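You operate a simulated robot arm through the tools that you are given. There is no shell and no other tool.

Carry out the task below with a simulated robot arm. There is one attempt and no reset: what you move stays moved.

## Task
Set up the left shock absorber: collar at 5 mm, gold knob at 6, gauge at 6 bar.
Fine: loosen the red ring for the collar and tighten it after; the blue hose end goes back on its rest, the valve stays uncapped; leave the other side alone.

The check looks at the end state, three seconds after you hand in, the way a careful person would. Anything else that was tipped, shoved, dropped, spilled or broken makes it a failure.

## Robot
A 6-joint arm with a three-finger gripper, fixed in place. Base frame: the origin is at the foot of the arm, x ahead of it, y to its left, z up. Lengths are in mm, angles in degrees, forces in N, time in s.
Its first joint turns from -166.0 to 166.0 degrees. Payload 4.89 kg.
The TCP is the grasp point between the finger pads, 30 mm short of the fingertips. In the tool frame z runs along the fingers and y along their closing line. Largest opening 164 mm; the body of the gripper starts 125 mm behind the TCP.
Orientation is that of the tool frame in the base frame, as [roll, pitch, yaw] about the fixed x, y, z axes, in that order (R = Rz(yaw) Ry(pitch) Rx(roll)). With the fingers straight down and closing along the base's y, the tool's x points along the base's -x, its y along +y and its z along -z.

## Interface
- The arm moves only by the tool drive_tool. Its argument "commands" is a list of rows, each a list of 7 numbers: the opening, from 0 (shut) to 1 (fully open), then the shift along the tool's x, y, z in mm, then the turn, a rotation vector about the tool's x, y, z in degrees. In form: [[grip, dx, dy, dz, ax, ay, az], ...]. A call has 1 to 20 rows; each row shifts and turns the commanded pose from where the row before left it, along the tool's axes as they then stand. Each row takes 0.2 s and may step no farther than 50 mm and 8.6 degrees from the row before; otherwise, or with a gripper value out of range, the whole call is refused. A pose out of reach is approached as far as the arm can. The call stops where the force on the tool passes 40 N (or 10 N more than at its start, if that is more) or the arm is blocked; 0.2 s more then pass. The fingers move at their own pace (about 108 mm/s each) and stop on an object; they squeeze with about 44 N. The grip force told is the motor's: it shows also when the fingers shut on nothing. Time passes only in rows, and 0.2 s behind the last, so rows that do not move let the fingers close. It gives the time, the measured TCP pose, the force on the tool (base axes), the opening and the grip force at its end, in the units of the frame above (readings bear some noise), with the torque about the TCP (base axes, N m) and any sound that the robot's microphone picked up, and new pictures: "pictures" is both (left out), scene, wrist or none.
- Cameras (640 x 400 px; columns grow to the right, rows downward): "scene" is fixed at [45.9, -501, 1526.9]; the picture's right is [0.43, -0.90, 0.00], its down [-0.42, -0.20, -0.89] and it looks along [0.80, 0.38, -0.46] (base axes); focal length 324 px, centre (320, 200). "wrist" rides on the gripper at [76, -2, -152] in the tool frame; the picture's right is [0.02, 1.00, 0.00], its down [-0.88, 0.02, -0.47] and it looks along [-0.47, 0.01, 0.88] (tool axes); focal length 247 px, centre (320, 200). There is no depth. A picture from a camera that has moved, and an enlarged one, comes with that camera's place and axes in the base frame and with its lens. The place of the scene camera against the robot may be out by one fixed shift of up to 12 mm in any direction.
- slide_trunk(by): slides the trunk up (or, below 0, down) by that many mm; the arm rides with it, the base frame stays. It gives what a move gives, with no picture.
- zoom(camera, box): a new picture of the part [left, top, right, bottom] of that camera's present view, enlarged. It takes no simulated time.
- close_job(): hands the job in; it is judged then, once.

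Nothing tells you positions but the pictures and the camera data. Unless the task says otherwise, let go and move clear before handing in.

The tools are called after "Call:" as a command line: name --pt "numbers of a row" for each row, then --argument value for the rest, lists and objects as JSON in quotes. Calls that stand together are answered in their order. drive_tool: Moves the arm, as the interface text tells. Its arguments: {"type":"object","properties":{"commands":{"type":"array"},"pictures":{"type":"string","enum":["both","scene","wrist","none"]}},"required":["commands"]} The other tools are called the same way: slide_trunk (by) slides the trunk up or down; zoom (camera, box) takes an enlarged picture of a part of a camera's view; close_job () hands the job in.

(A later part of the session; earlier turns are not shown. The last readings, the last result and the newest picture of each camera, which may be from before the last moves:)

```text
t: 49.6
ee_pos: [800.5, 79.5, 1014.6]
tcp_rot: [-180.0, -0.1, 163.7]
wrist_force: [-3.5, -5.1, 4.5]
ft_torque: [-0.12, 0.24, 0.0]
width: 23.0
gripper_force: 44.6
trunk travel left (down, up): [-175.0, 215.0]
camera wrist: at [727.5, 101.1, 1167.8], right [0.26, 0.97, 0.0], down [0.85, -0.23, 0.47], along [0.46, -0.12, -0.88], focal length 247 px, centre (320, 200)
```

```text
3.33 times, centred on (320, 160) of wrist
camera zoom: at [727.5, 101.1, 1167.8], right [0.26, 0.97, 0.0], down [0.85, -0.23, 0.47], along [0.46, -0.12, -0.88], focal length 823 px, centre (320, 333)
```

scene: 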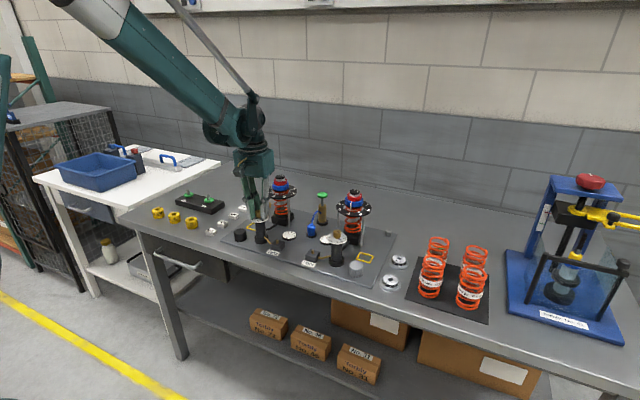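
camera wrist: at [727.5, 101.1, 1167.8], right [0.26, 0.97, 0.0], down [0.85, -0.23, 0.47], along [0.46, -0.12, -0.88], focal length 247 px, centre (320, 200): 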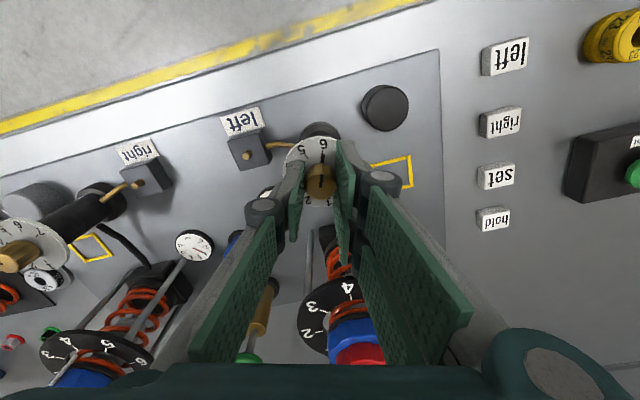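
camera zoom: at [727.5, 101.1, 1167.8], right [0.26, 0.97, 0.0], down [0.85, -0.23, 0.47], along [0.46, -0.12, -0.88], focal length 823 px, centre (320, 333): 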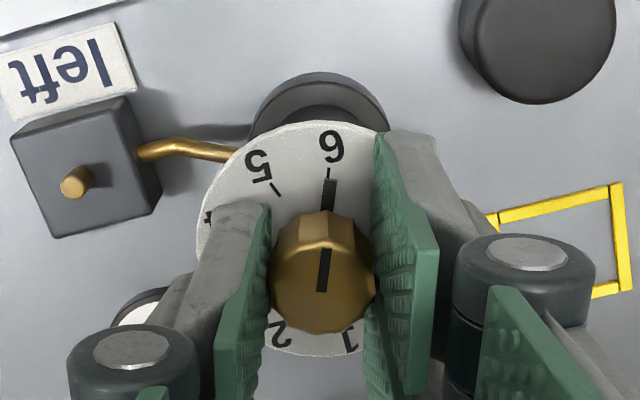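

The knob pointer is lined up with 6. I'll release, rise and verify.

Call:
drive_tool --pt "0.2 0 0 0 0 0 0" --pt "0.4 0 0 0 0 0 0" --pt "0.4 0 0 0 0 0 0" --pt "0.4 0 0 -20 0 0 0" --pt "0.4 0 0 -30 0 0 0" --pt "0.4 0 0 -30 0 0 -8" --pt "0.4 0 0 0 0 0 -8" --pt "0.4 0 0 0 0 0 0" --pictures "wrist"

Call:
zoom --camera "wrist" --box '[280, 95, 360, 155]'

Call:
zoom --camera "wrist" --box '[180, 60, 380, 200]'

Call:
zoom --camera "scene" --box '[225, 195, 305, 275]'

```text
t: 51.4
ee_pos: [798.4, 78.1, 1095.8]
tcp_rot: [-179.9, -0.1, 179.9]
wrist_force: [-1.2, -0.3, 0.4]
ft_torque: [-0.02, 0.0, 0.01]
width: 65.4
gripper_force: 0.1
trunk travel left (down, up): [-175.0, 215.0]
camera wrist: at [722.6, 78.3, 1248.1], right [-0.02, 1.0, 0.0], down [0.88, 0.02, 0.47], along [0.47, 0.01, -0.88], focal length 247 px, centre (320, 200)
```

wrist: 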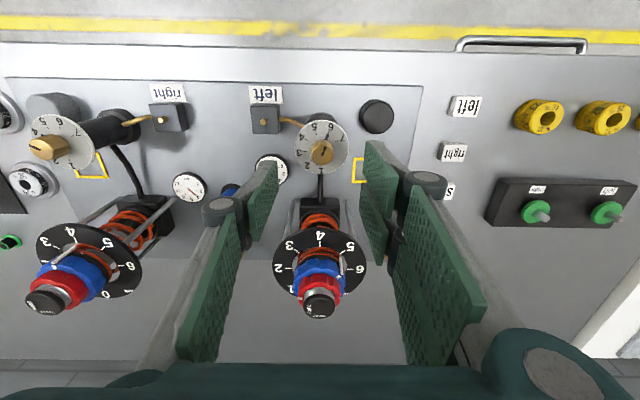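

```text
6.67 times, centred on (320, 125) of wrist
camera zoom: at [722.6, 78.3, 1248.1], right [-0.02, 1.0, 0.0], down [0.88, 0.02, 0.47], along [0.47, 0.01, -0.88], focal length 1646 px, centre (320, 700)
```

zoom: 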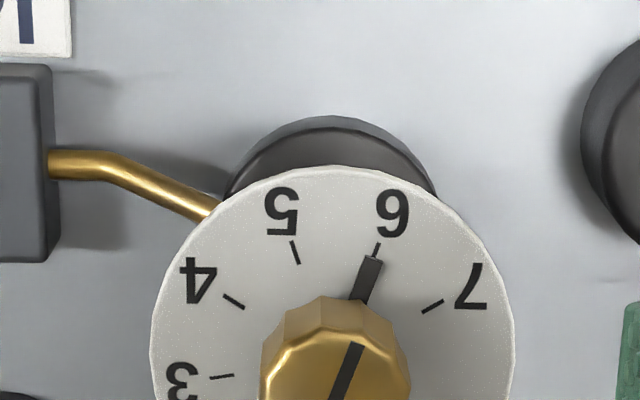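

```text
2.86 times, centred on (280, 130) of wrist
camera zoom: at [722.6, 78.3, 1248.1], right [-0.02, 1.0, 0.0], down [0.88, 0.02, 0.47], along [0.47, 0.01, -0.88], focal length 706 px, centre (434, 400)
```

zoom: 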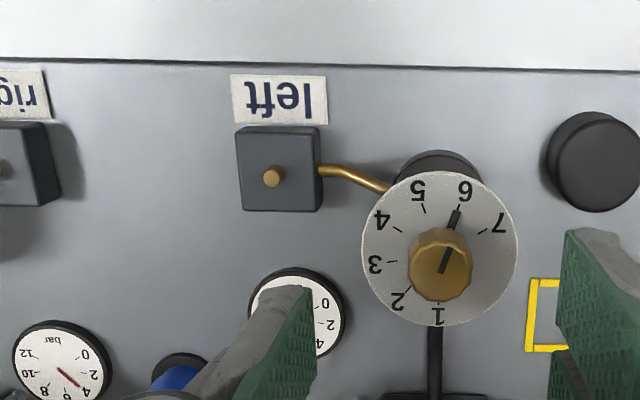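

```text
5.00 times, centred on (265, 235) of scene
camera zoom: at [45.9, -501.0, 1526.9], right [0.43, -0.9, 0.0], down [-0.42, -0.2, -0.89], along [0.8, 0.38, -0.46], focal length 1618 px, centre (595, 25)
```

zoom: 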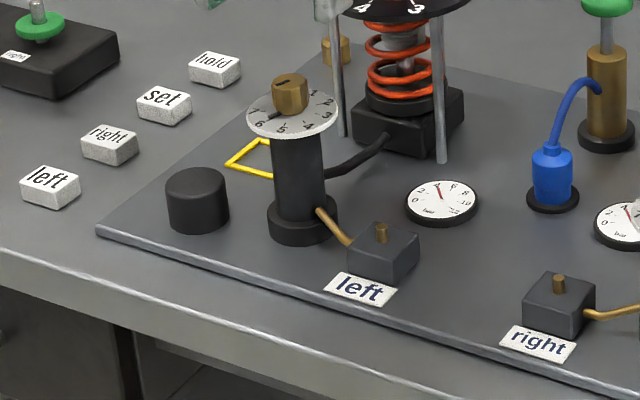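

The knob is at 6. Now for the gauge, I'll move up and over for a close view of the hose fitting, the left valve and the pump.

Call:
drive_tool --pt "0.4 -13 -20 -10 0 0 0" --pt "0.4 -13 -33 -10 0 0 0" --pt "0.4 -13 -33 -5 0 0 0" --pt "0.4 -13 -32 0 0 0 0" --pt "0.4 0 0 0 0 0 0" --pictures "wrist"

Call:
zoom --camera "wrist" --box '[240, 60, 400, 180]'

Call:
zoom --camera "scene" --box '[290, 180, 350, 250]'

```text
t: 52.6
ee_pos: [852.7, -38.1, 1120.5]
tcp_rot: [-180.0, -0.1, 180.0]
wrist_force: [0.8, 0.1, 0.0]
ft_torque: [0.05, 0.06, -0.02]
width: 65.7
gripper_force: 0.1
trunk travel left (down, up): [-175.0, 215.0]
camera wrist: at [777.4, -38.5, 1273.8], right [-0.02, 1.0, 0.0], down [0.88, 0.02, 0.47], along [0.47, 0.01, -0.88], focal length 247 px, centre (320, 200)
```

wrist: 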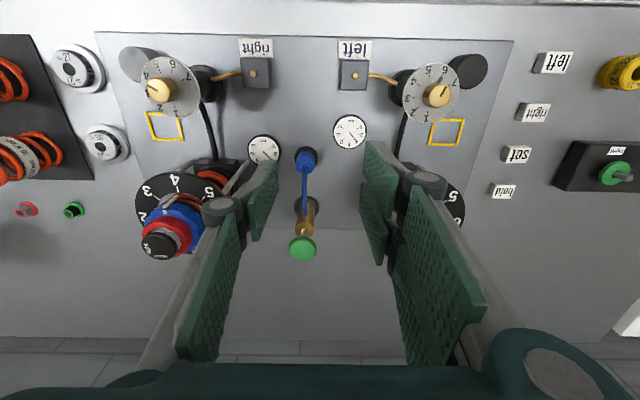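

```text
3.33 times, centred on (320, 120) of wrist
camera zoom: at [777.4, -38.5, 1273.8], right [-0.02, 1.0, 0.0], down [0.88, 0.02, 0.47], along [0.47, 0.01, -0.88], focal length 823 px, centre (320, 467)
```

zoom: 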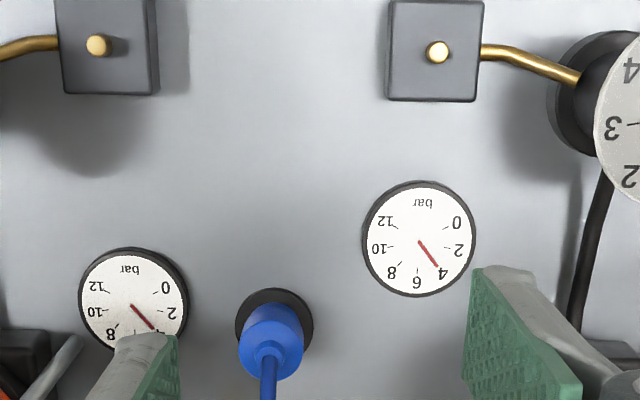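

```text
5.71 times, centred on (320, 215) of scene
camera zoom: at [45.9, -501.0, 1526.9], right [0.43, -0.9, 0.0], down [-0.42, -0.2, -0.89], along [0.8, 0.38, -0.46], focal length 1849 px, centre (320, 114)
```

zoom: 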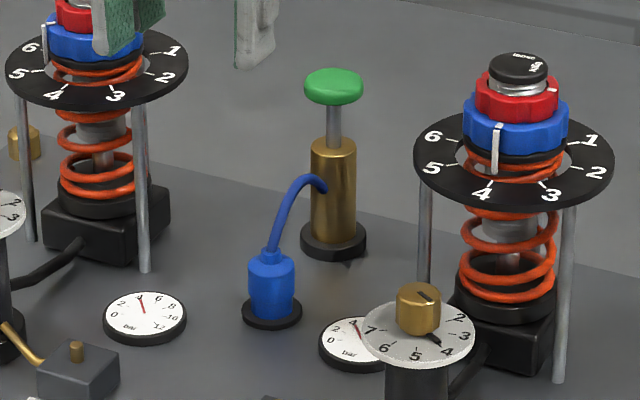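

The fitting's neck top is about (902, -60, 933), the left valve nipple is about (786, 7, 913) and the pump handle is about (989, -59, 1010). I'll hover over the left nipple first to fix its position precisely before touching the hose.

Call:
drive_tool --pt "0.3 33 22.5 10 0 0 0" --pt "0.3 33.7 22.5 30 0 0 0" --pt "0.3 0 0 40 0 0 0" --pt "0.3 0 0 30 0 0 0" --pt "0.3 0 0 0 0 0 0" --pictures "wrist"

Call:
zoom --camera "wrist" --box '[240, 100, 400, 220]'

Call:
zoom --camera "scene" --box '[220, 170, 320, 270]'

```text
refused: row 2 steps farther than a row can; nothing moved
```

```text
3.33 times, centred on (320, 160) of wrist
camera zoom: at [777.4, -38.5, 1273.8], right [-0.02, 1.0, 0.0], down [0.88, 0.02, 0.47], along [0.47, 0.01, -0.88], focal length 823 px, centre (320, 333)
```

zoom: 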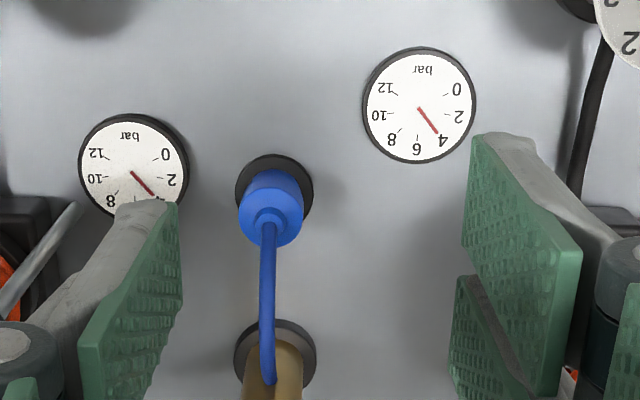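

```text
4.00 times, centred on (270, 220) of scene
camera zoom: at [45.9, -501.0, 1526.9], right [0.43, -0.9, 0.0], down [-0.42, -0.2, -0.89], along [0.8, 0.38, -0.46], focal length 1294 px, centre (520, 120)
```

zoom: 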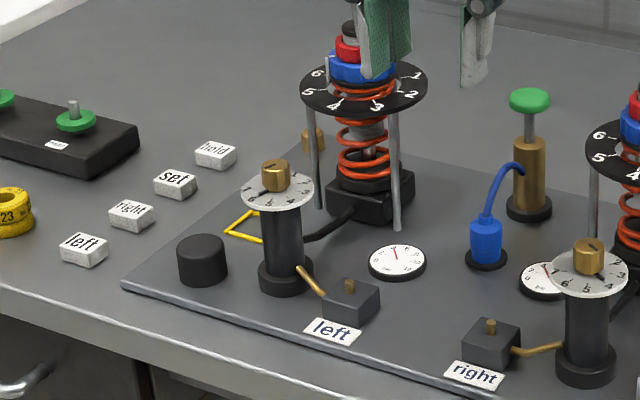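

One row was too long, so nothing moved. I'll resend the move with smaller steps to hover over the left nipple.

Call:
drive_tool --pt "0.3 33 22.5 10 0 0 0" --pt "0.3 33.7 22.5 10 0 0 0" --pt "0.3 0 0 45 0 0 0" --pt "0.3 0 0 45 0 0 0" --pt "0.3 0 0 0 0 0 0" --pictures "wrist"

Call:
zoom --camera "wrist" --box '[240, 100, 400, 220]'

Call:
zoom --camera "scene" --box '[220, 170, 320, 270]'

```text
t: 53.8
ee_pos: [784.6, 5.9, 1010.1]
tcp_rot: [-180.0, -0.2, 179.8]
wrist_force: [-0.3, -0.3, -0.4]
ft_torque: [-0.06, 0.09, 0.01]
width: 49.3
gripper_force: 0.1
trunk travel left (down, up): [-175.0, 215.0]
camera wrist: at [708.9, 6.7, 1163.6], right [-0.02, 1.0, 0.0], down [0.88, 0.02, 0.47], along [0.47, 0.01, -0.88], focal length 247 px, centre (320, 200)
```

wrist: 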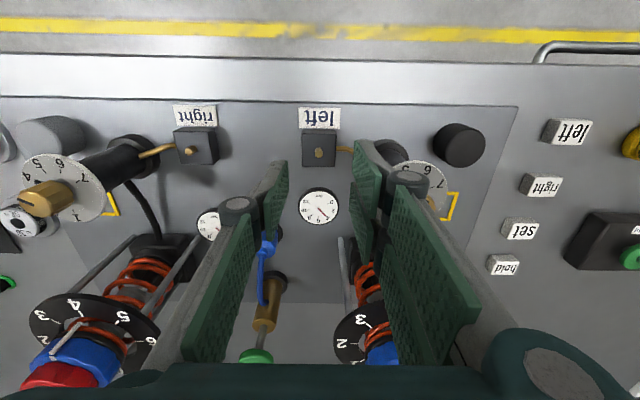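

```text
3.33 times, centred on (320, 160) of wrist
camera zoom: at [708.9, 6.7, 1163.6], right [-0.02, 1.0, 0.0], down [0.88, 0.02, 0.47], along [0.47, 0.01, -0.88], focal length 823 px, centre (320, 333)
```

zoom: 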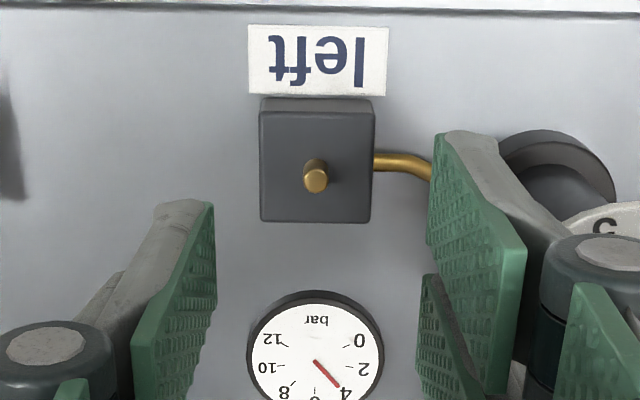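

```text
4.00 times, centred on (270, 220) of scene
camera zoom: at [45.9, -501.0, 1526.9], right [0.43, -0.9, 0.0], down [-0.42, -0.2, -0.89], along [0.8, 0.38, -0.46], focal length 1294 px, centre (520, 120)
```

zoom: 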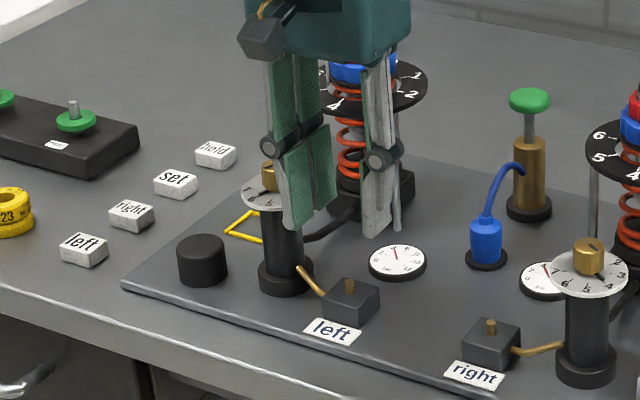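

Call:
drive_tool --pt "0.3 0 -1.2 21 0 0 0" --pt "0.3 0 0 21 0 0 0" --pt "0.3 0 0 0 0 0 0" --pictures "wrist"

Call:
zoom --camera "wrist" --box '[240, 100, 400, 220]'

Call:
zoom --camera "scene" --box '[240, 190, 320, 270]'

```text
t: 54.6
ee_pos: [784.9, 3.6, 967.3]
tcp_rot: [180.0, -0.2, 179.8]
wrist_force: [-0.2, -1.7, 0.5]
ft_torque: [0.0, 0.03, 0.01]
width: 49.1
gripper_force: 0.0
trunk travel left (down, up): [-175.0, 215.0]
camera wrist: at [709.9, 4.1, 1121.6], right [-0.02, 1.0, 0.0], down [0.88, 0.02, 0.47], along [0.47, 0.01, -0.88], focal length 247 px, centre (320, 200)
```

wrist: 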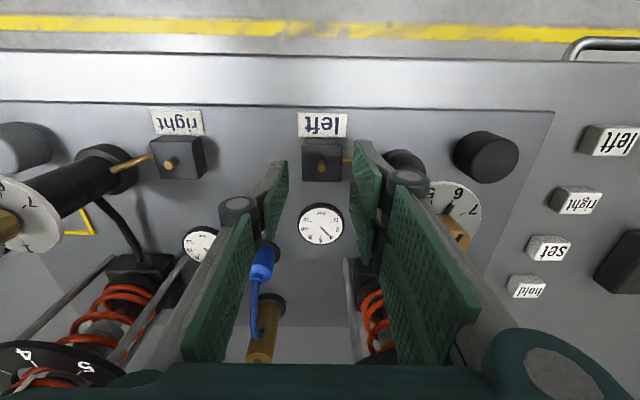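

```text
3.33 times, centred on (320, 160) of wrist
camera zoom: at [709.9, 4.1, 1121.6], right [-0.02, 1.0, 0.0], down [0.88, 0.02, 0.47], along [0.47, 0.01, -0.88], focal length 823 px, centre (320, 333)
```

zoom: 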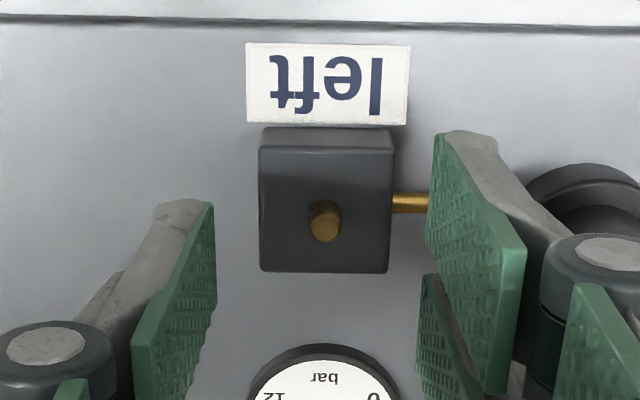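

```text
5.00 times, centred on (280, 230) of scene
camera zoom: at [45.9, -501.0, 1526.9], right [0.43, -0.9, 0.0], down [-0.42, -0.2, -0.89], along [0.8, 0.38, -0.46], focal length 1618 px, centre (520, 50)
```

zoom: 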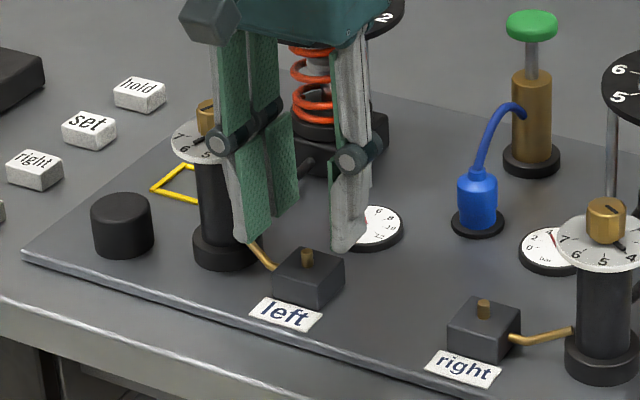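

Call:
zoom --camera "wrist" --box '[295, 130, 345, 190]'

```text
6.67 times, centred on (320, 160) of wrist
camera zoom: at [709.9, 4.1, 1121.6], right [-0.02, 1.0, 0.0], down [0.88, 0.02, 0.47], along [0.47, 0.01, -0.88], focal length 1646 px, centre (320, 467)
```

zoom: 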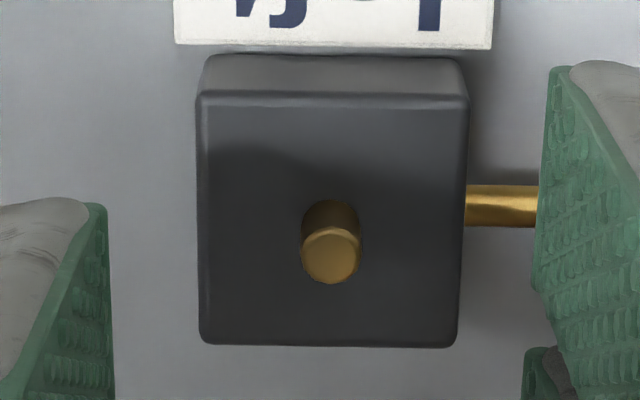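

The nipple is centred to within about 0.8 mm, with its top at z≈920. I'll rise and move over the blue hose fitting, keeping the fingers on either side of the hose.

Call:
drive_tool --pt "0.3 0 0 -30 0 0 0" --pt "0.3 0 0 -30 0 0 0" --pt "0.35 -37.3 -22 0 0 0 0" --pt "0.35 -37.3 -22 0 0 0 0" --pt "0.35 -37.4 -22 0 0 0 0" --pt "0.35 0 0 20 0 0 0" --pt "0.35 0 0 20 0 0 0" --pt "0.35 0 0 0 0 0 0" --pictures "both"

Call:
zoom --camera "wrist" --box '[240, 100, 400, 220]'

Call:
zoom --camera "scene" --box '[270, 160, 370, 260]'

```text
t: 56.4
ee_pos: [898.2, -59.0, 986.7]
tcp_rot: [-179.9, 0.0, 179.9]
wrist_force: [0.3, 0.1, 0.2]
ft_torque: [0.01, 0.01, 0.01]
width: 57.4
gripper_force: 0.0
trunk travel left (down, up): [-175.0, 215.0]
camera wrist: at [821.5, -58.6, 1140.1], right [-0.02, 1.0, 0.0], down [0.88, 0.02, 0.47], along [0.47, 0.01, -0.88], focal length 247 px, centre (320, 200)
```

scene: 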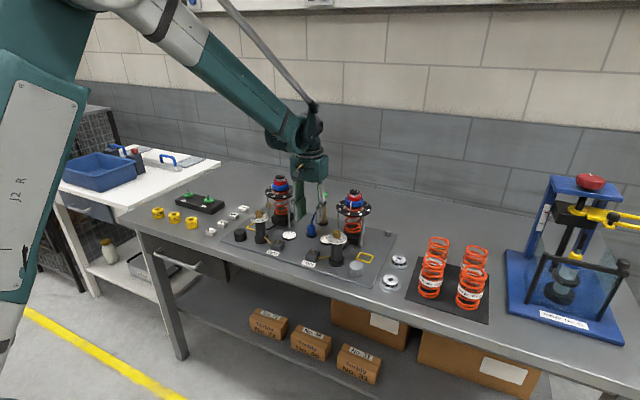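
wrist: 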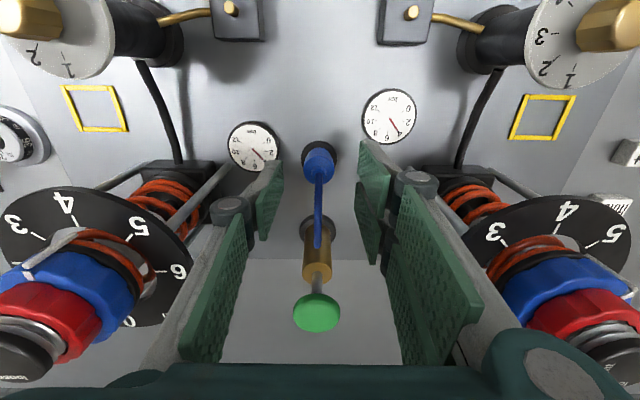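

```text
3.33 times, centred on (320, 160) of wrist
camera zoom: at [821.5, -58.6, 1140.1], right [-0.02, 1.0, 0.0], down [0.88, 0.02, 0.47], along [0.47, 0.01, -0.88], focal length 823 px, centre (320, 333)
```

zoom: 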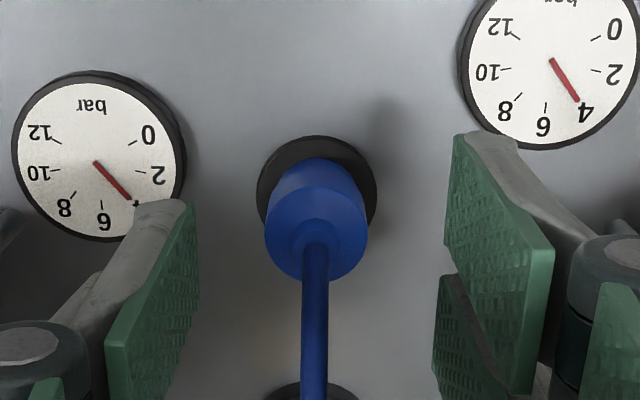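

```text
4.00 times, centred on (320, 210) of scene
camera zoom: at [45.9, -501.0, 1526.9], right [0.43, -0.9, 0.0], down [-0.42, -0.2, -0.89], along [0.8, 0.38, -0.46], focal length 1294 px, centre (320, 160)
```

zoom: 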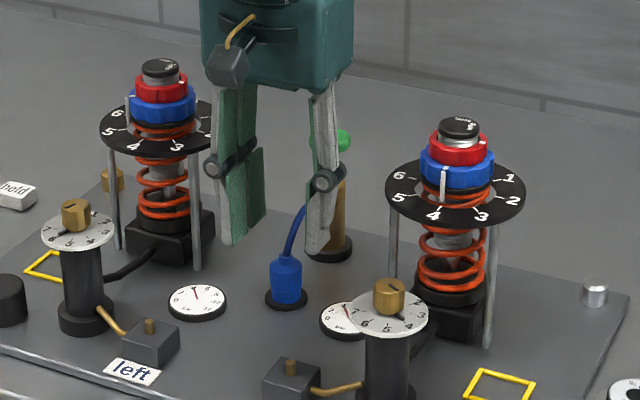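

Call:
drive_tool --pt "0.35 -4 -1.5 10 0 0 0" --pt "0.35 0 0 10 0 0 0" --pt "0.35 0 0 0 0 0 0" --pictures "both"

Call:
zoom --camera "wrist" --box '[240, 100, 400, 220]'

Call:
zoom --camera "scene" --box '[290, 180, 350, 240]'

```text
t: 57.2
ee_pos: [901.7, -60.2, 967.5]
tcp_rot: [180.0, -0.1, 180.0]
wrist_force: [0.0, -0.2, -0.4]
ft_torque: [0.01, 0.02, -0.02]
width: 57.3
gripper_force: 0.1
trunk travel left (down, up): [-175.0, 215.0]
camera wrist: at [825.8, -60.7, 1121.0], right [-0.02, 1.0, 0.0], down [0.88, 0.02, 0.47], along [0.47, 0.01, -0.88], focal length 247 px, centre (320, 200)
```

scene: 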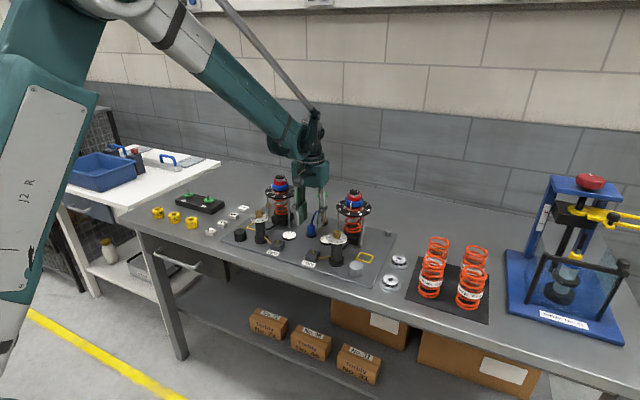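
wrist: 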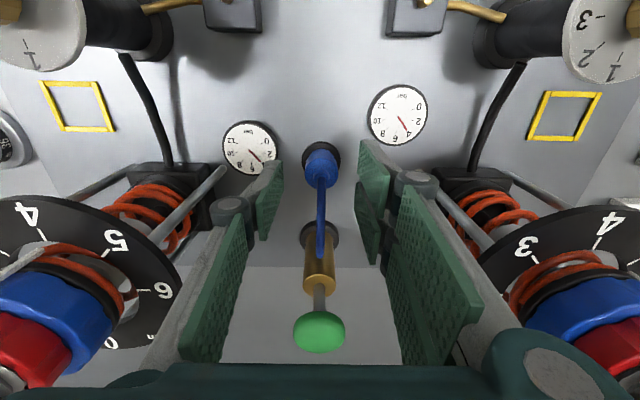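

```text
3.33 times, centred on (320, 160) of wrist
camera zoom: at [825.8, -60.7, 1121.0], right [-0.02, 1.0, 0.0], down [0.88, 0.02, 0.47], along [0.47, 0.01, -0.88], focal length 823 px, centre (320, 333)
```

zoom: 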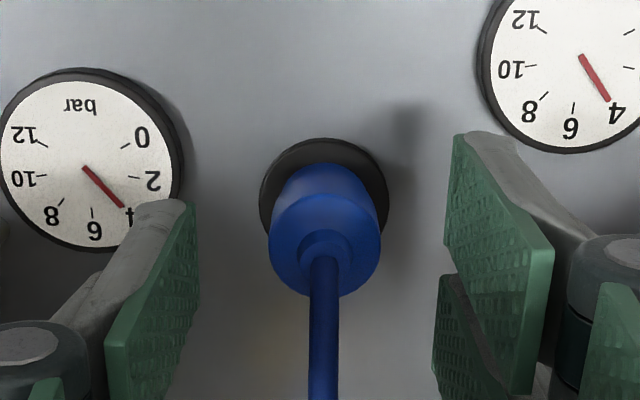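

```text
6.67 times, centred on (320, 210) of scene
camera zoom: at [45.9, -501.0, 1526.9], right [0.43, -0.9, 0.0], down [-0.42, -0.2, -0.89], along [0.8, 0.38, -0.46], focal length 2157 px, centre (320, 133)
```

zoom: 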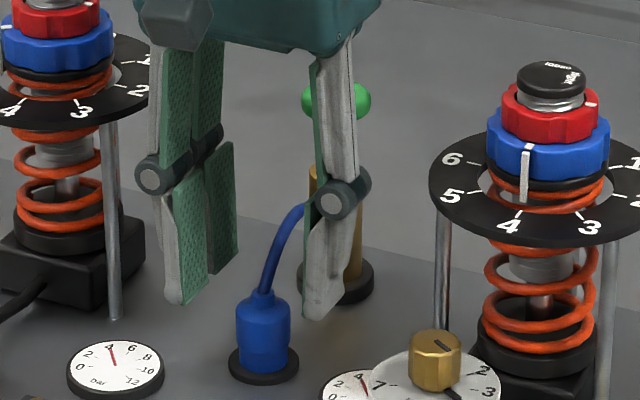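

By comparing against the fingertips, the fitting body spans z≈901–935 and is centred to about 1.5 mm. I'll correct that, lower to tip z≈912 and close.

Call:
drive_tool --pt "0.35 1.5 0.4 5 0 0 0" --pt "0.35 0 0 10 0 0 0" --pt "0.35 0 0 10 0 0 0" --pt "0.3 0 0 0 0 0 0" --pt "0.25 0 0 0 0 0 0" --pt "0.22 0 0 0 0 0 0" --pictures "both"

Call:
zoom --camera "wrist" --box '[240, 100, 400, 220]'

Call:
zoom --camera "scene" --box '[290, 180, 350, 240]'

```text
t: 58.6
ee_pos: [899.9, -60.1, 941.7]
tcp_rot: [180.0, -0.1, 179.9]
wrist_force: [0.3, -0.3, 0.1]
ft_torque: [-0.02, 0.03, 0.03]
width: 36.1
gripper_force: 0.0
trunk travel left (down, up): [-175.0, 215.0]
camera wrist: at [824.3, -60.5, 1096.2], right [-0.02, 1.0, 0.0], down [0.88, 0.02, 0.47], along [0.47, 0.01, -0.88], focal length 247 px, centre (320, 200)
```

scene: 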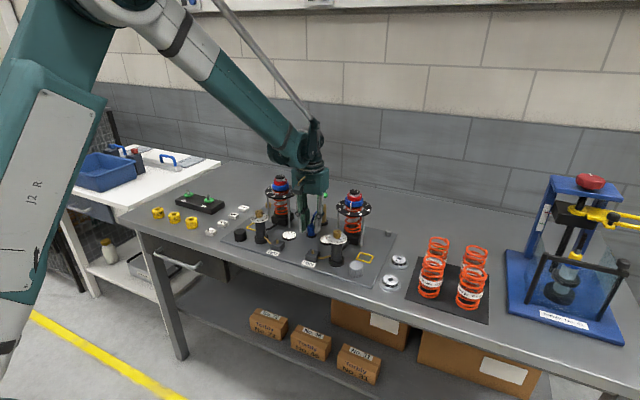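
wrist: 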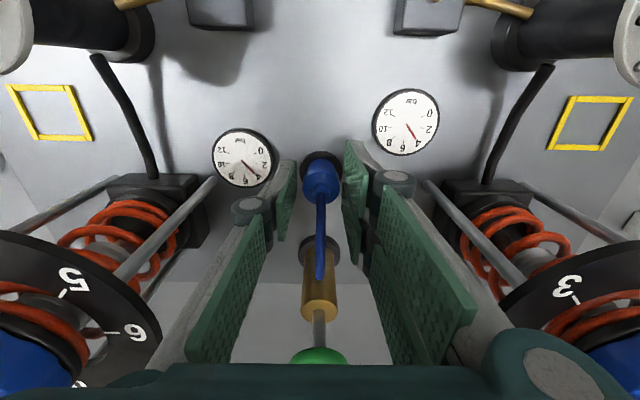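

```text
3.33 times, centred on (320, 160) of wrist
camera zoom: at [824.3, -60.5, 1096.2], right [-0.02, 1.0, 0.0], down [0.88, 0.02, 0.47], along [0.47, 0.01, -0.88], focal length 823 px, centre (320, 333)
```

zoom: 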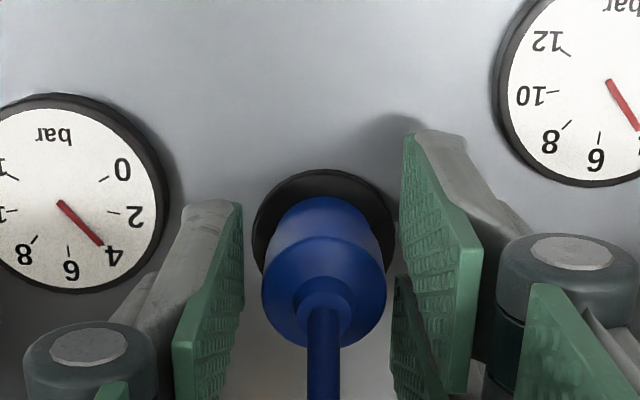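

```text
6.67 times, centred on (320, 210) of scene
camera zoom: at [45.9, -501.0, 1526.9], right [0.43, -0.9, 0.0], down [-0.42, -0.2, -0.89], along [0.8, 0.38, -0.46], focal length 2157 px, centre (320, 133)
```

zoom: 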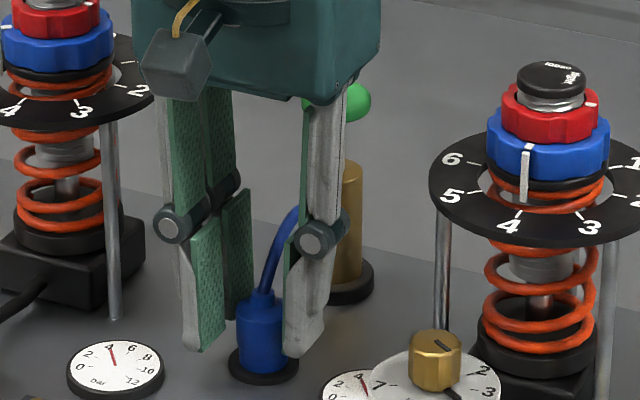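

The fingers sit evenly on either side of the fitting. I'll close on it now.

Call:
drive_tool --pt "0.18 0 0 0 0 0 0" --pt "0.12 0 0 0 0 0 0" --pt "0.1 0 0 0 0 0 0" --pt "0.1 0 0 0 0 0 0" --pictures "none"

```text
t: 59.6
ee_pos: [899.1, -60.7, 943.3]
tcp_rot: [180.0, -0.2, 179.9]
wrist_force: [0.3, 0.3, 0.0]
ft_torque: [0.02, 0.0, -0.02]
width: 27.7
gripper_force: 44.3
trunk travel left (down, up): [-175.0, 215.0]
```

Call:
drive_tool --pt "0.1 0 0 -5 0 0 0" --pt "0.1 0 0 -10 0 0 0" --pt "0.1 0 0 -15 0 0 0" --pt "0.1 0 0 0 0 0 0" --pictures "both"

Call:
zoom --camera "scene" --box '[290, 180, 350, 240]'

```text
t: 60.6
ee_pos: [901.9, -60.3, 971.5]
tcp_rot: [-180.0, -0.2, -179.9]
wrist_force: [-0.4, 1.0, -0.7]
ft_torque: [0.02, 0.0, 0.01]
width: 27.6
gripper_force: 44.3
trunk travel left (down, up): [-175.0, 215.0]
camera wrist: at [825.6, -60.9, 1124.8], right [-0.02, 1.0, 0.0], down [0.88, 0.02, 0.47], along [0.47, 0.01, -0.88], focal length 247 px, centre (320, 200)
```

scene: 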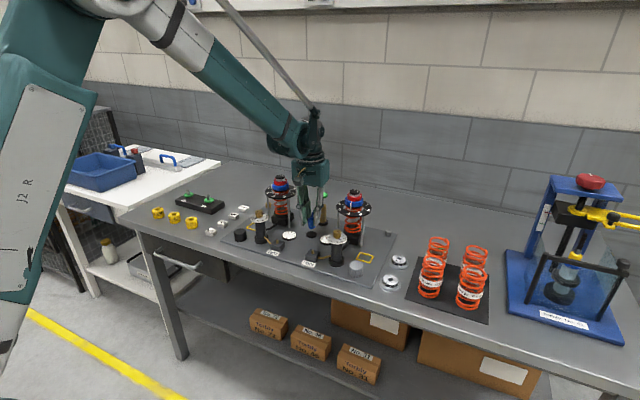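
wrist: 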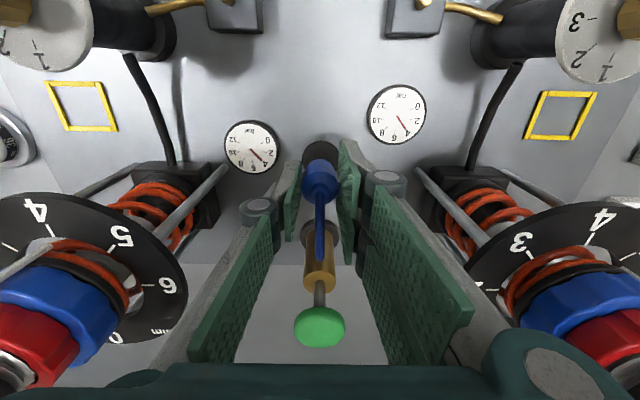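

```text
6.67 times, centred on (320, 210) of scene
camera zoom: at [45.9, -501.0, 1526.9], right [0.43, -0.9, 0.0], down [-0.42, -0.2, -0.89], along [0.8, 0.38, -0.46], focal length 2157 px, centre (320, 133)
```

zoom: 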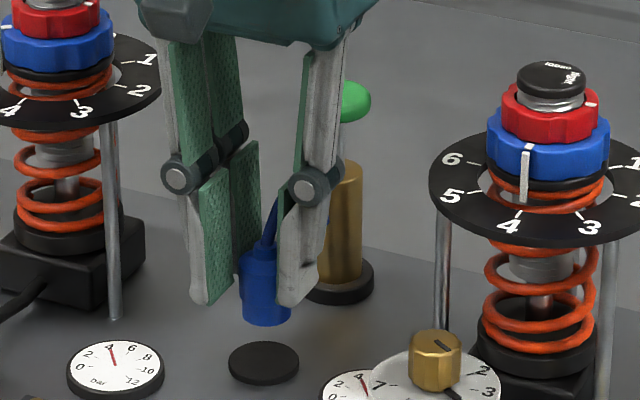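

The fitting lifts cleanly, but at the valve the gripper knuckles would pass close to the left dial. I'll set it back on its rest and re-grip about 13 mm higher so the knuckles stay above the dial.

Call:
drive_tool --pt "0.1 0 0 15 0 0 0" --pt "0.1 0 0 10 0 0 0" --pt "0.1 0 0 4 0 0 0" --pt "0.1 0 0 1 0 0 0" --pt "0.1 0 0 0 0 0 0" --pictures "none"

```text
t: 61.8
ee_pos: [901.7, -60.1, 942.6]
tcp_rot: [-180.0, -0.1, 179.9]
wrist_force: [3.8, -2.4, 12.5]
ft_torque: [-0.09, -0.18, 0.0]
width: 27.6
gripper_force: 43.8
trunk travel left (down, up): [-175.0, 215.0]
```

Call:
drive_tool --pt "0.2 0 0 0 0 0 0" --pt "0.25 0 0 0 0 0 0" --pt "0.25 0 0 -7 0 0 0" --pt "0.25 0 0 -6 0 0 0" --pt "0.25 0 0 0 0 0 0" --pictures "both"

Call:
zoom --camera "scene" --box '[290, 180, 350, 240]'

Call:
zoom --camera "wrist" --box '[240, 100, 400, 220]'

```text
t: 63.0
ee_pos: [901.9, -62.9, 953.3]
tcp_rot: [-180.0, -0.1, 179.9]
wrist_force: [-1.0, -0.8, 0.0]
ft_torque: [-0.02, -0.05, 0.0]
width: 41.2
gripper_force: 0.0
trunk travel left (down, up): [-175.0, 215.0]
camera wrist: at [826.1, -62.0, 1107.8], right [-0.02, 1.0, 0.0], down [0.88, 0.02, 0.47], along [0.47, 0.01, -0.88], focal length 247 px, centre (320, 200)
```

scene: 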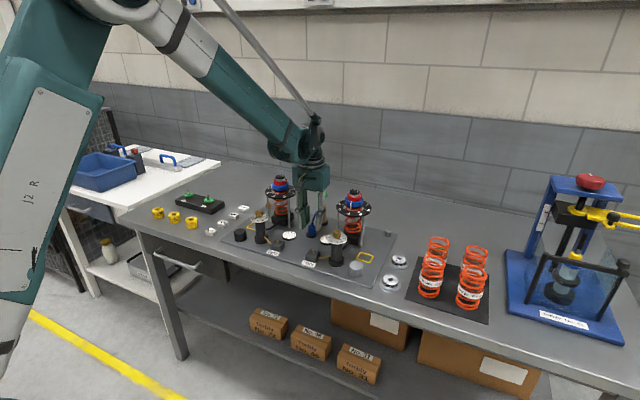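
wrist: 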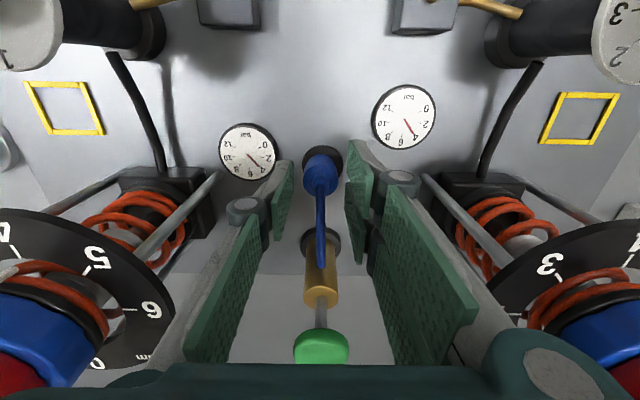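

```text
6.67 times, centred on (320, 210) of scene
camera zoom: at [45.9, -501.0, 1526.9], right [0.43, -0.9, 0.0], down [-0.42, -0.2, -0.89], along [0.8, 0.38, -0.46], focal length 2157 px, centre (320, 133)
```

zoom: 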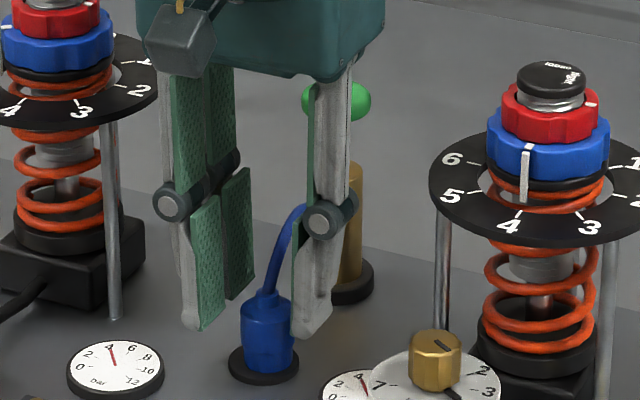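

```text
3.33 times, centred on (320, 160) of wrist
camera zoom: at [826.1, -62.0, 1107.8], right [-0.02, 1.0, 0.0], down [0.88, 0.02, 0.47], along [0.47, 0.01, -0.88], focal length 823 px, centre (320, 333)
```

zoom: 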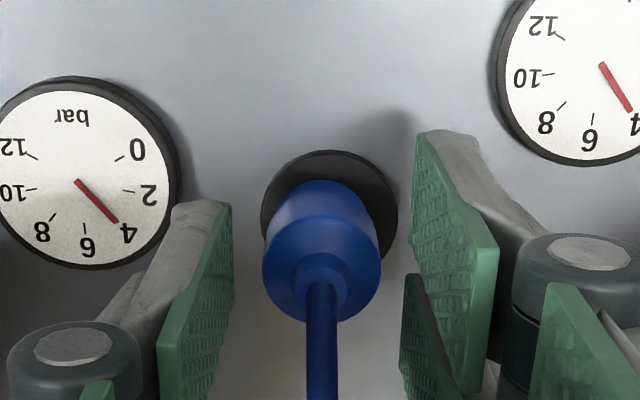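

Call:
drive_tool --pt "0.2 0 0 0 0 0 0" --pt "0.15 0 0 0 0 0 0" --pt "0.1 0 0 0 0 0 0" --pt "0.1 0 0 0 0 0 0" --pictures "wrist"

Call:
zoom --camera "scene" --box '[290, 180, 350, 240]'

Call:
zoom --camera "wrist" --box '[240, 100, 400, 220]'

```text
t: 64.0
ee_pos: [901.7, -61.9, 954.2]
tcp_rot: [-180.0, -0.2, 179.9]
wrist_force: [-0.1, -1.6, 1.0]
ft_torque: [-0.08, -0.04, 0.0]
width: 27.6
gripper_force: 44.1
trunk travel left (down, up): [-175.0, 215.0]
camera wrist: at [826.1, -62.1, 1107.7], right [-0.02, 1.0, 0.0], down [0.88, 0.02, 0.47], along [0.47, 0.01, -0.88], focal length 247 px, centre (320, 200)
```

wrist: 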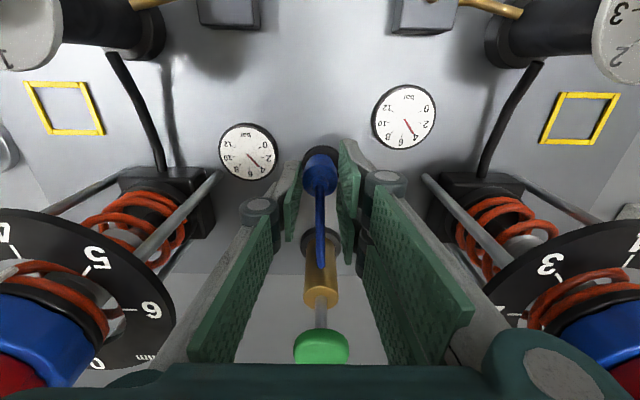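

```text
6.67 times, centred on (320, 210) of scene
camera zoom: at [45.9, -501.0, 1526.9], right [0.43, -0.9, 0.0], down [-0.42, -0.2, -0.89], along [0.8, 0.38, -0.46], focal length 2157 px, centre (320, 133)
```

zoom: 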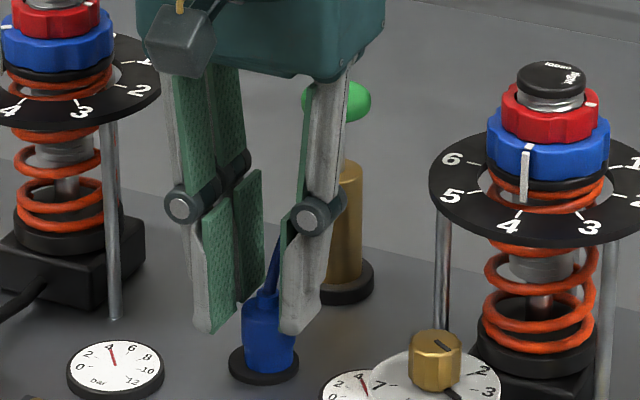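

```text
3.33 times, centred on (320, 160) of wrist
camera zoom: at [826.1, -62.1, 1107.7], right [-0.02, 1.0, 0.0], down [0.88, 0.02, 0.47], along [0.47, 0.01, -0.88], focal length 823 px, centre (320, 333)
```

zoom: 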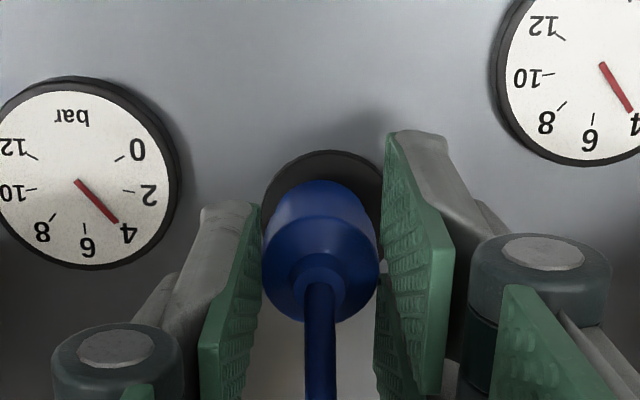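

The fitting is re-gripped higher up. I'll lift it and carry it to a hover above the left nipple.

Call:
drive_tool --pt "0.1 0 0 -10 0 0 0" --pt "0.1 0 0 -20 0 0 0" --pt "0.1 0 0 -25 0 0 0" --pt "0.1 28.4 17 0 0 0 0" --pt "0.1 28.4 17 0 0 0 0" --pt "0.1 28.4 17 0 0 0 0" --pt "0.1 28.3 16.9 0 0 0 0" --pt "0.1 0 0 0 0 0 0" --pt "0.1 0 0 0 0 0 0" --pictures "both"

Call:
zoom --camera "scene" --box '[240, 180, 340, 260]'

Call:
zoom --camera "wrist" --box '[240, 80, 400, 200]'

```text
t: 66.0
ee_pos: [785.6, 7.5, 1011.2]
tcp_rot: [180.0, 0.0, 179.9]
wrist_force: [-0.7, 0.0, -1.0]
ft_torque: [0.01, -0.09, 0.01]
width: 27.8
gripper_force: 44.2
trunk travel left (down, up): [-175.0, 215.0]
camera wrist: at [708.8, 8.2, 1164.5], right [-0.02, 1.0, 0.0], down [0.88, 0.02, 0.47], along [0.47, 0.01, -0.88], focal length 247 px, centre (320, 200)
```

scene: 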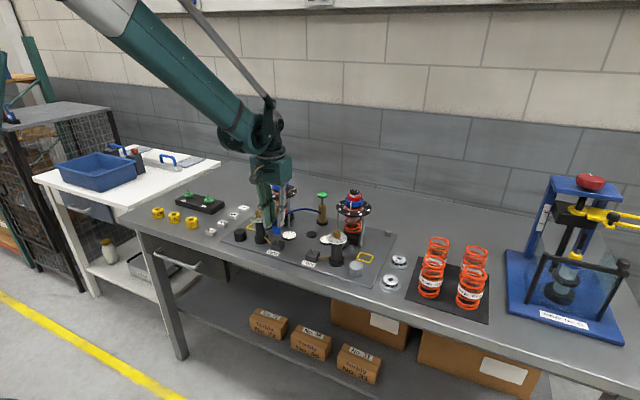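
wrist: 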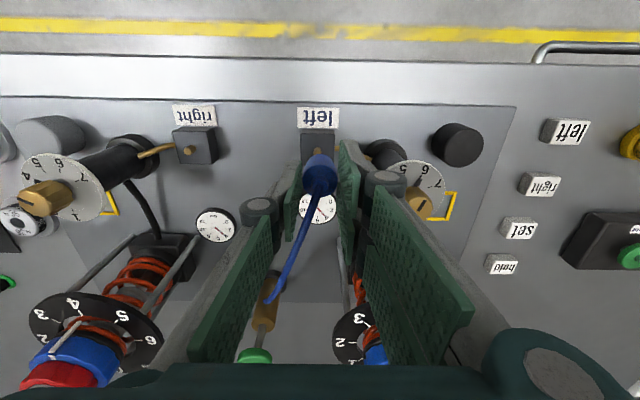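

```text
5.00 times, centred on (290, 220) of scene
camera zoom: at [45.9, -501.0, 1526.9], right [0.43, -0.9, 0.0], down [-0.42, -0.2, -0.89], along [0.8, 0.38, -0.46], focal length 1618 px, centre (470, 100)
```

zoom: 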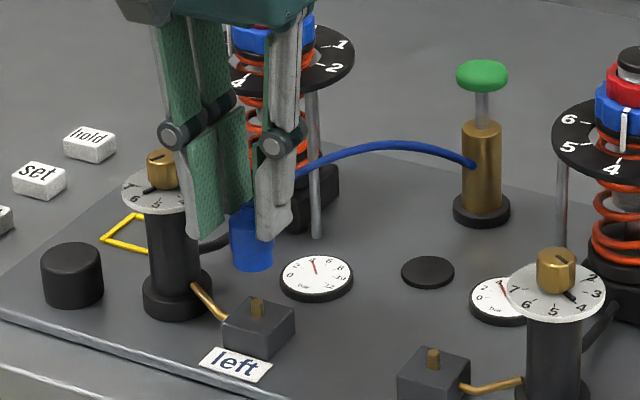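

```text
3.33 times, centred on (320, 140) of wrist
camera zoom: at [708.8, 8.2, 1164.5], right [-0.02, 1.0, 0.0], down [0.88, 0.02, 0.47], along [0.47, 0.01, -0.88], focal length 823 px, centre (320, 400)
```

zoom: 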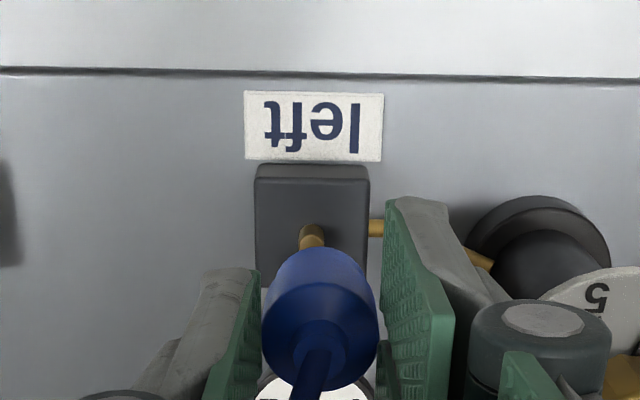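

The nipple shows about 2.4 mm toward -y of the fitting axis. I'll correct that, lower part way and check alignment in both views.

Call:
drive_tool --pt "0.1 0 -2.4 0 0 0 0" --pt "0.1 0 0 5 0 0 0" --pt "0.1 0 0 0 0 0 0" --pictures "both"

Call:
zoom --camera "wrist" --box '[280, 110, 360, 200]'

Call:
zoom --camera "scene" --box '[260, 210, 310, 255]'

```text
t: 66.8
ee_pos: [785.6, 5.6, 1003.9]
tcp_rot: [-180.0, 0.0, 180.0]
wrist_force: [0.0, -0.3, -0.3]
ft_torque: [-0.01, 0.01, 0.02]
width: 27.7
gripper_force: 43.7
trunk travel left (down, up): [-175.0, 215.0]
camera wrist: at [710.1, 5.2, 1157.6], right [-0.02, 1.0, 0.0], down [0.88, 0.02, 0.47], along [0.47, 0.01, -0.88], focal length 247 px, centre (320, 200)
```

scene: 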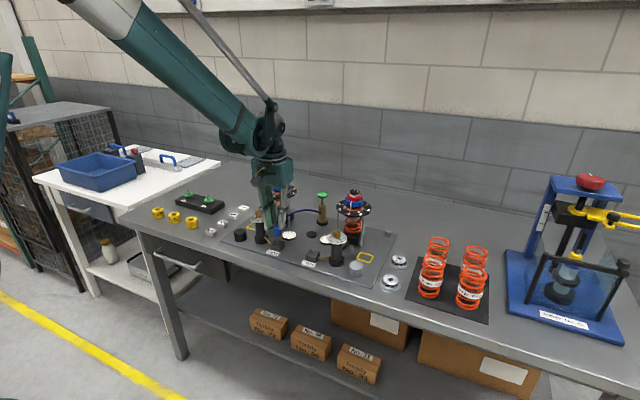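
wrist: 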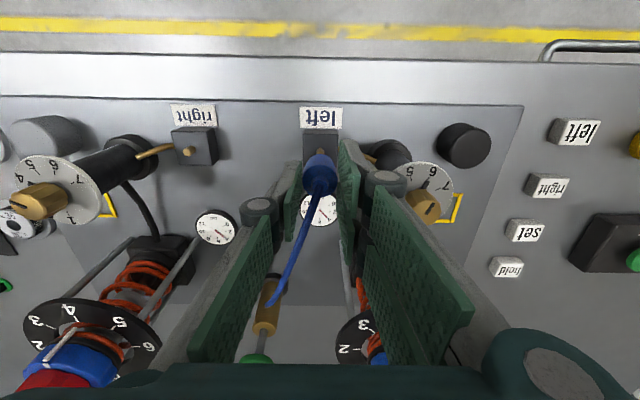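

```text
4.44 times, centred on (320, 155) of wrist
camera zoom: at [710.1, 5.2, 1157.6], right [-0.02, 1.0, 0.0], down [0.88, 0.02, 0.47], along [0.47, 0.01, -0.88], focal length 1098 px, centre (320, 400)
```

zoom: 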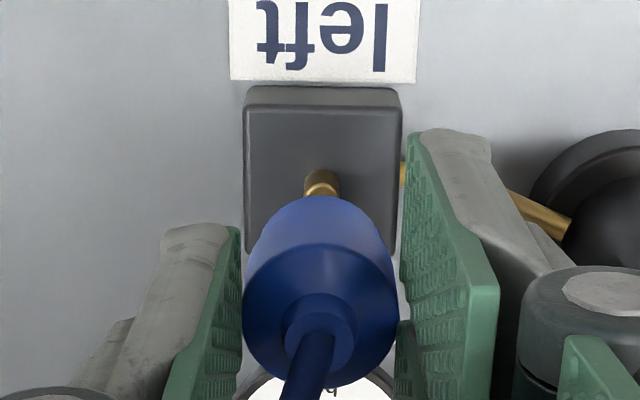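

```text
8.89 times, centred on (285, 232) of scene
camera zoom: at [45.9, -501.0, 1526.9], right [0.43, -0.9, 0.0], down [-0.42, -0.2, -0.89], along [0.8, 0.38, -0.46], focal length 2876 px, centre (631, -89)
```

zoom: 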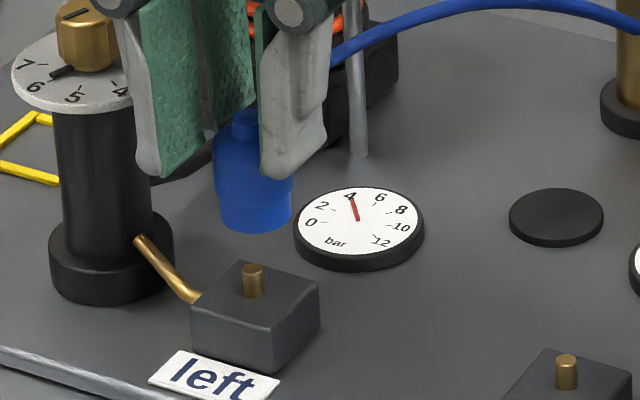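

Call:
zoom --camera "scene" --box '[268, 205, 298, 245]'

Call:
zoom --camera "wrist" --box '[300, 140, 340, 200]'

```text
10.00 times, centred on (283, 225) of scene
camera zoom: at [45.9, -501.0, 1526.9], right [0.43, -0.9, 0.0], down [-0.42, -0.2, -0.89], along [0.8, 0.38, -0.46], focal length 3236 px, centre (690, -50)
```

zoom: 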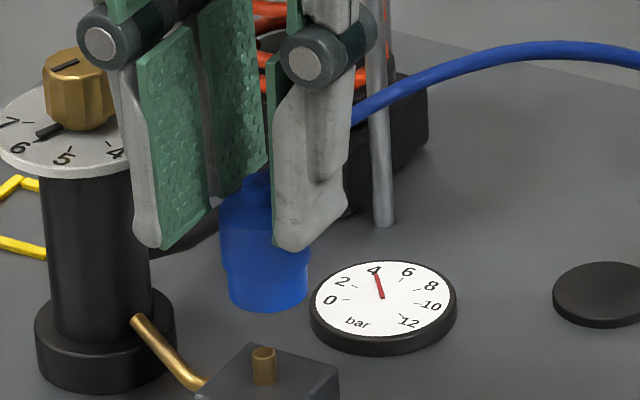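

```text
6.67 times, centred on (320, 170) of wrist
camera zoom: at [710.1, 5.2, 1157.6], right [-0.02, 1.0, 0.0], down [0.88, 0.02, 0.47], along [0.47, 0.01, -0.88], focal length 1646 px, centre (320, 400)
```

zoom: 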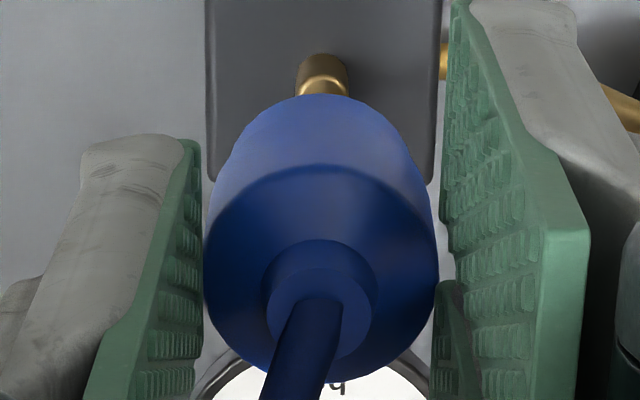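

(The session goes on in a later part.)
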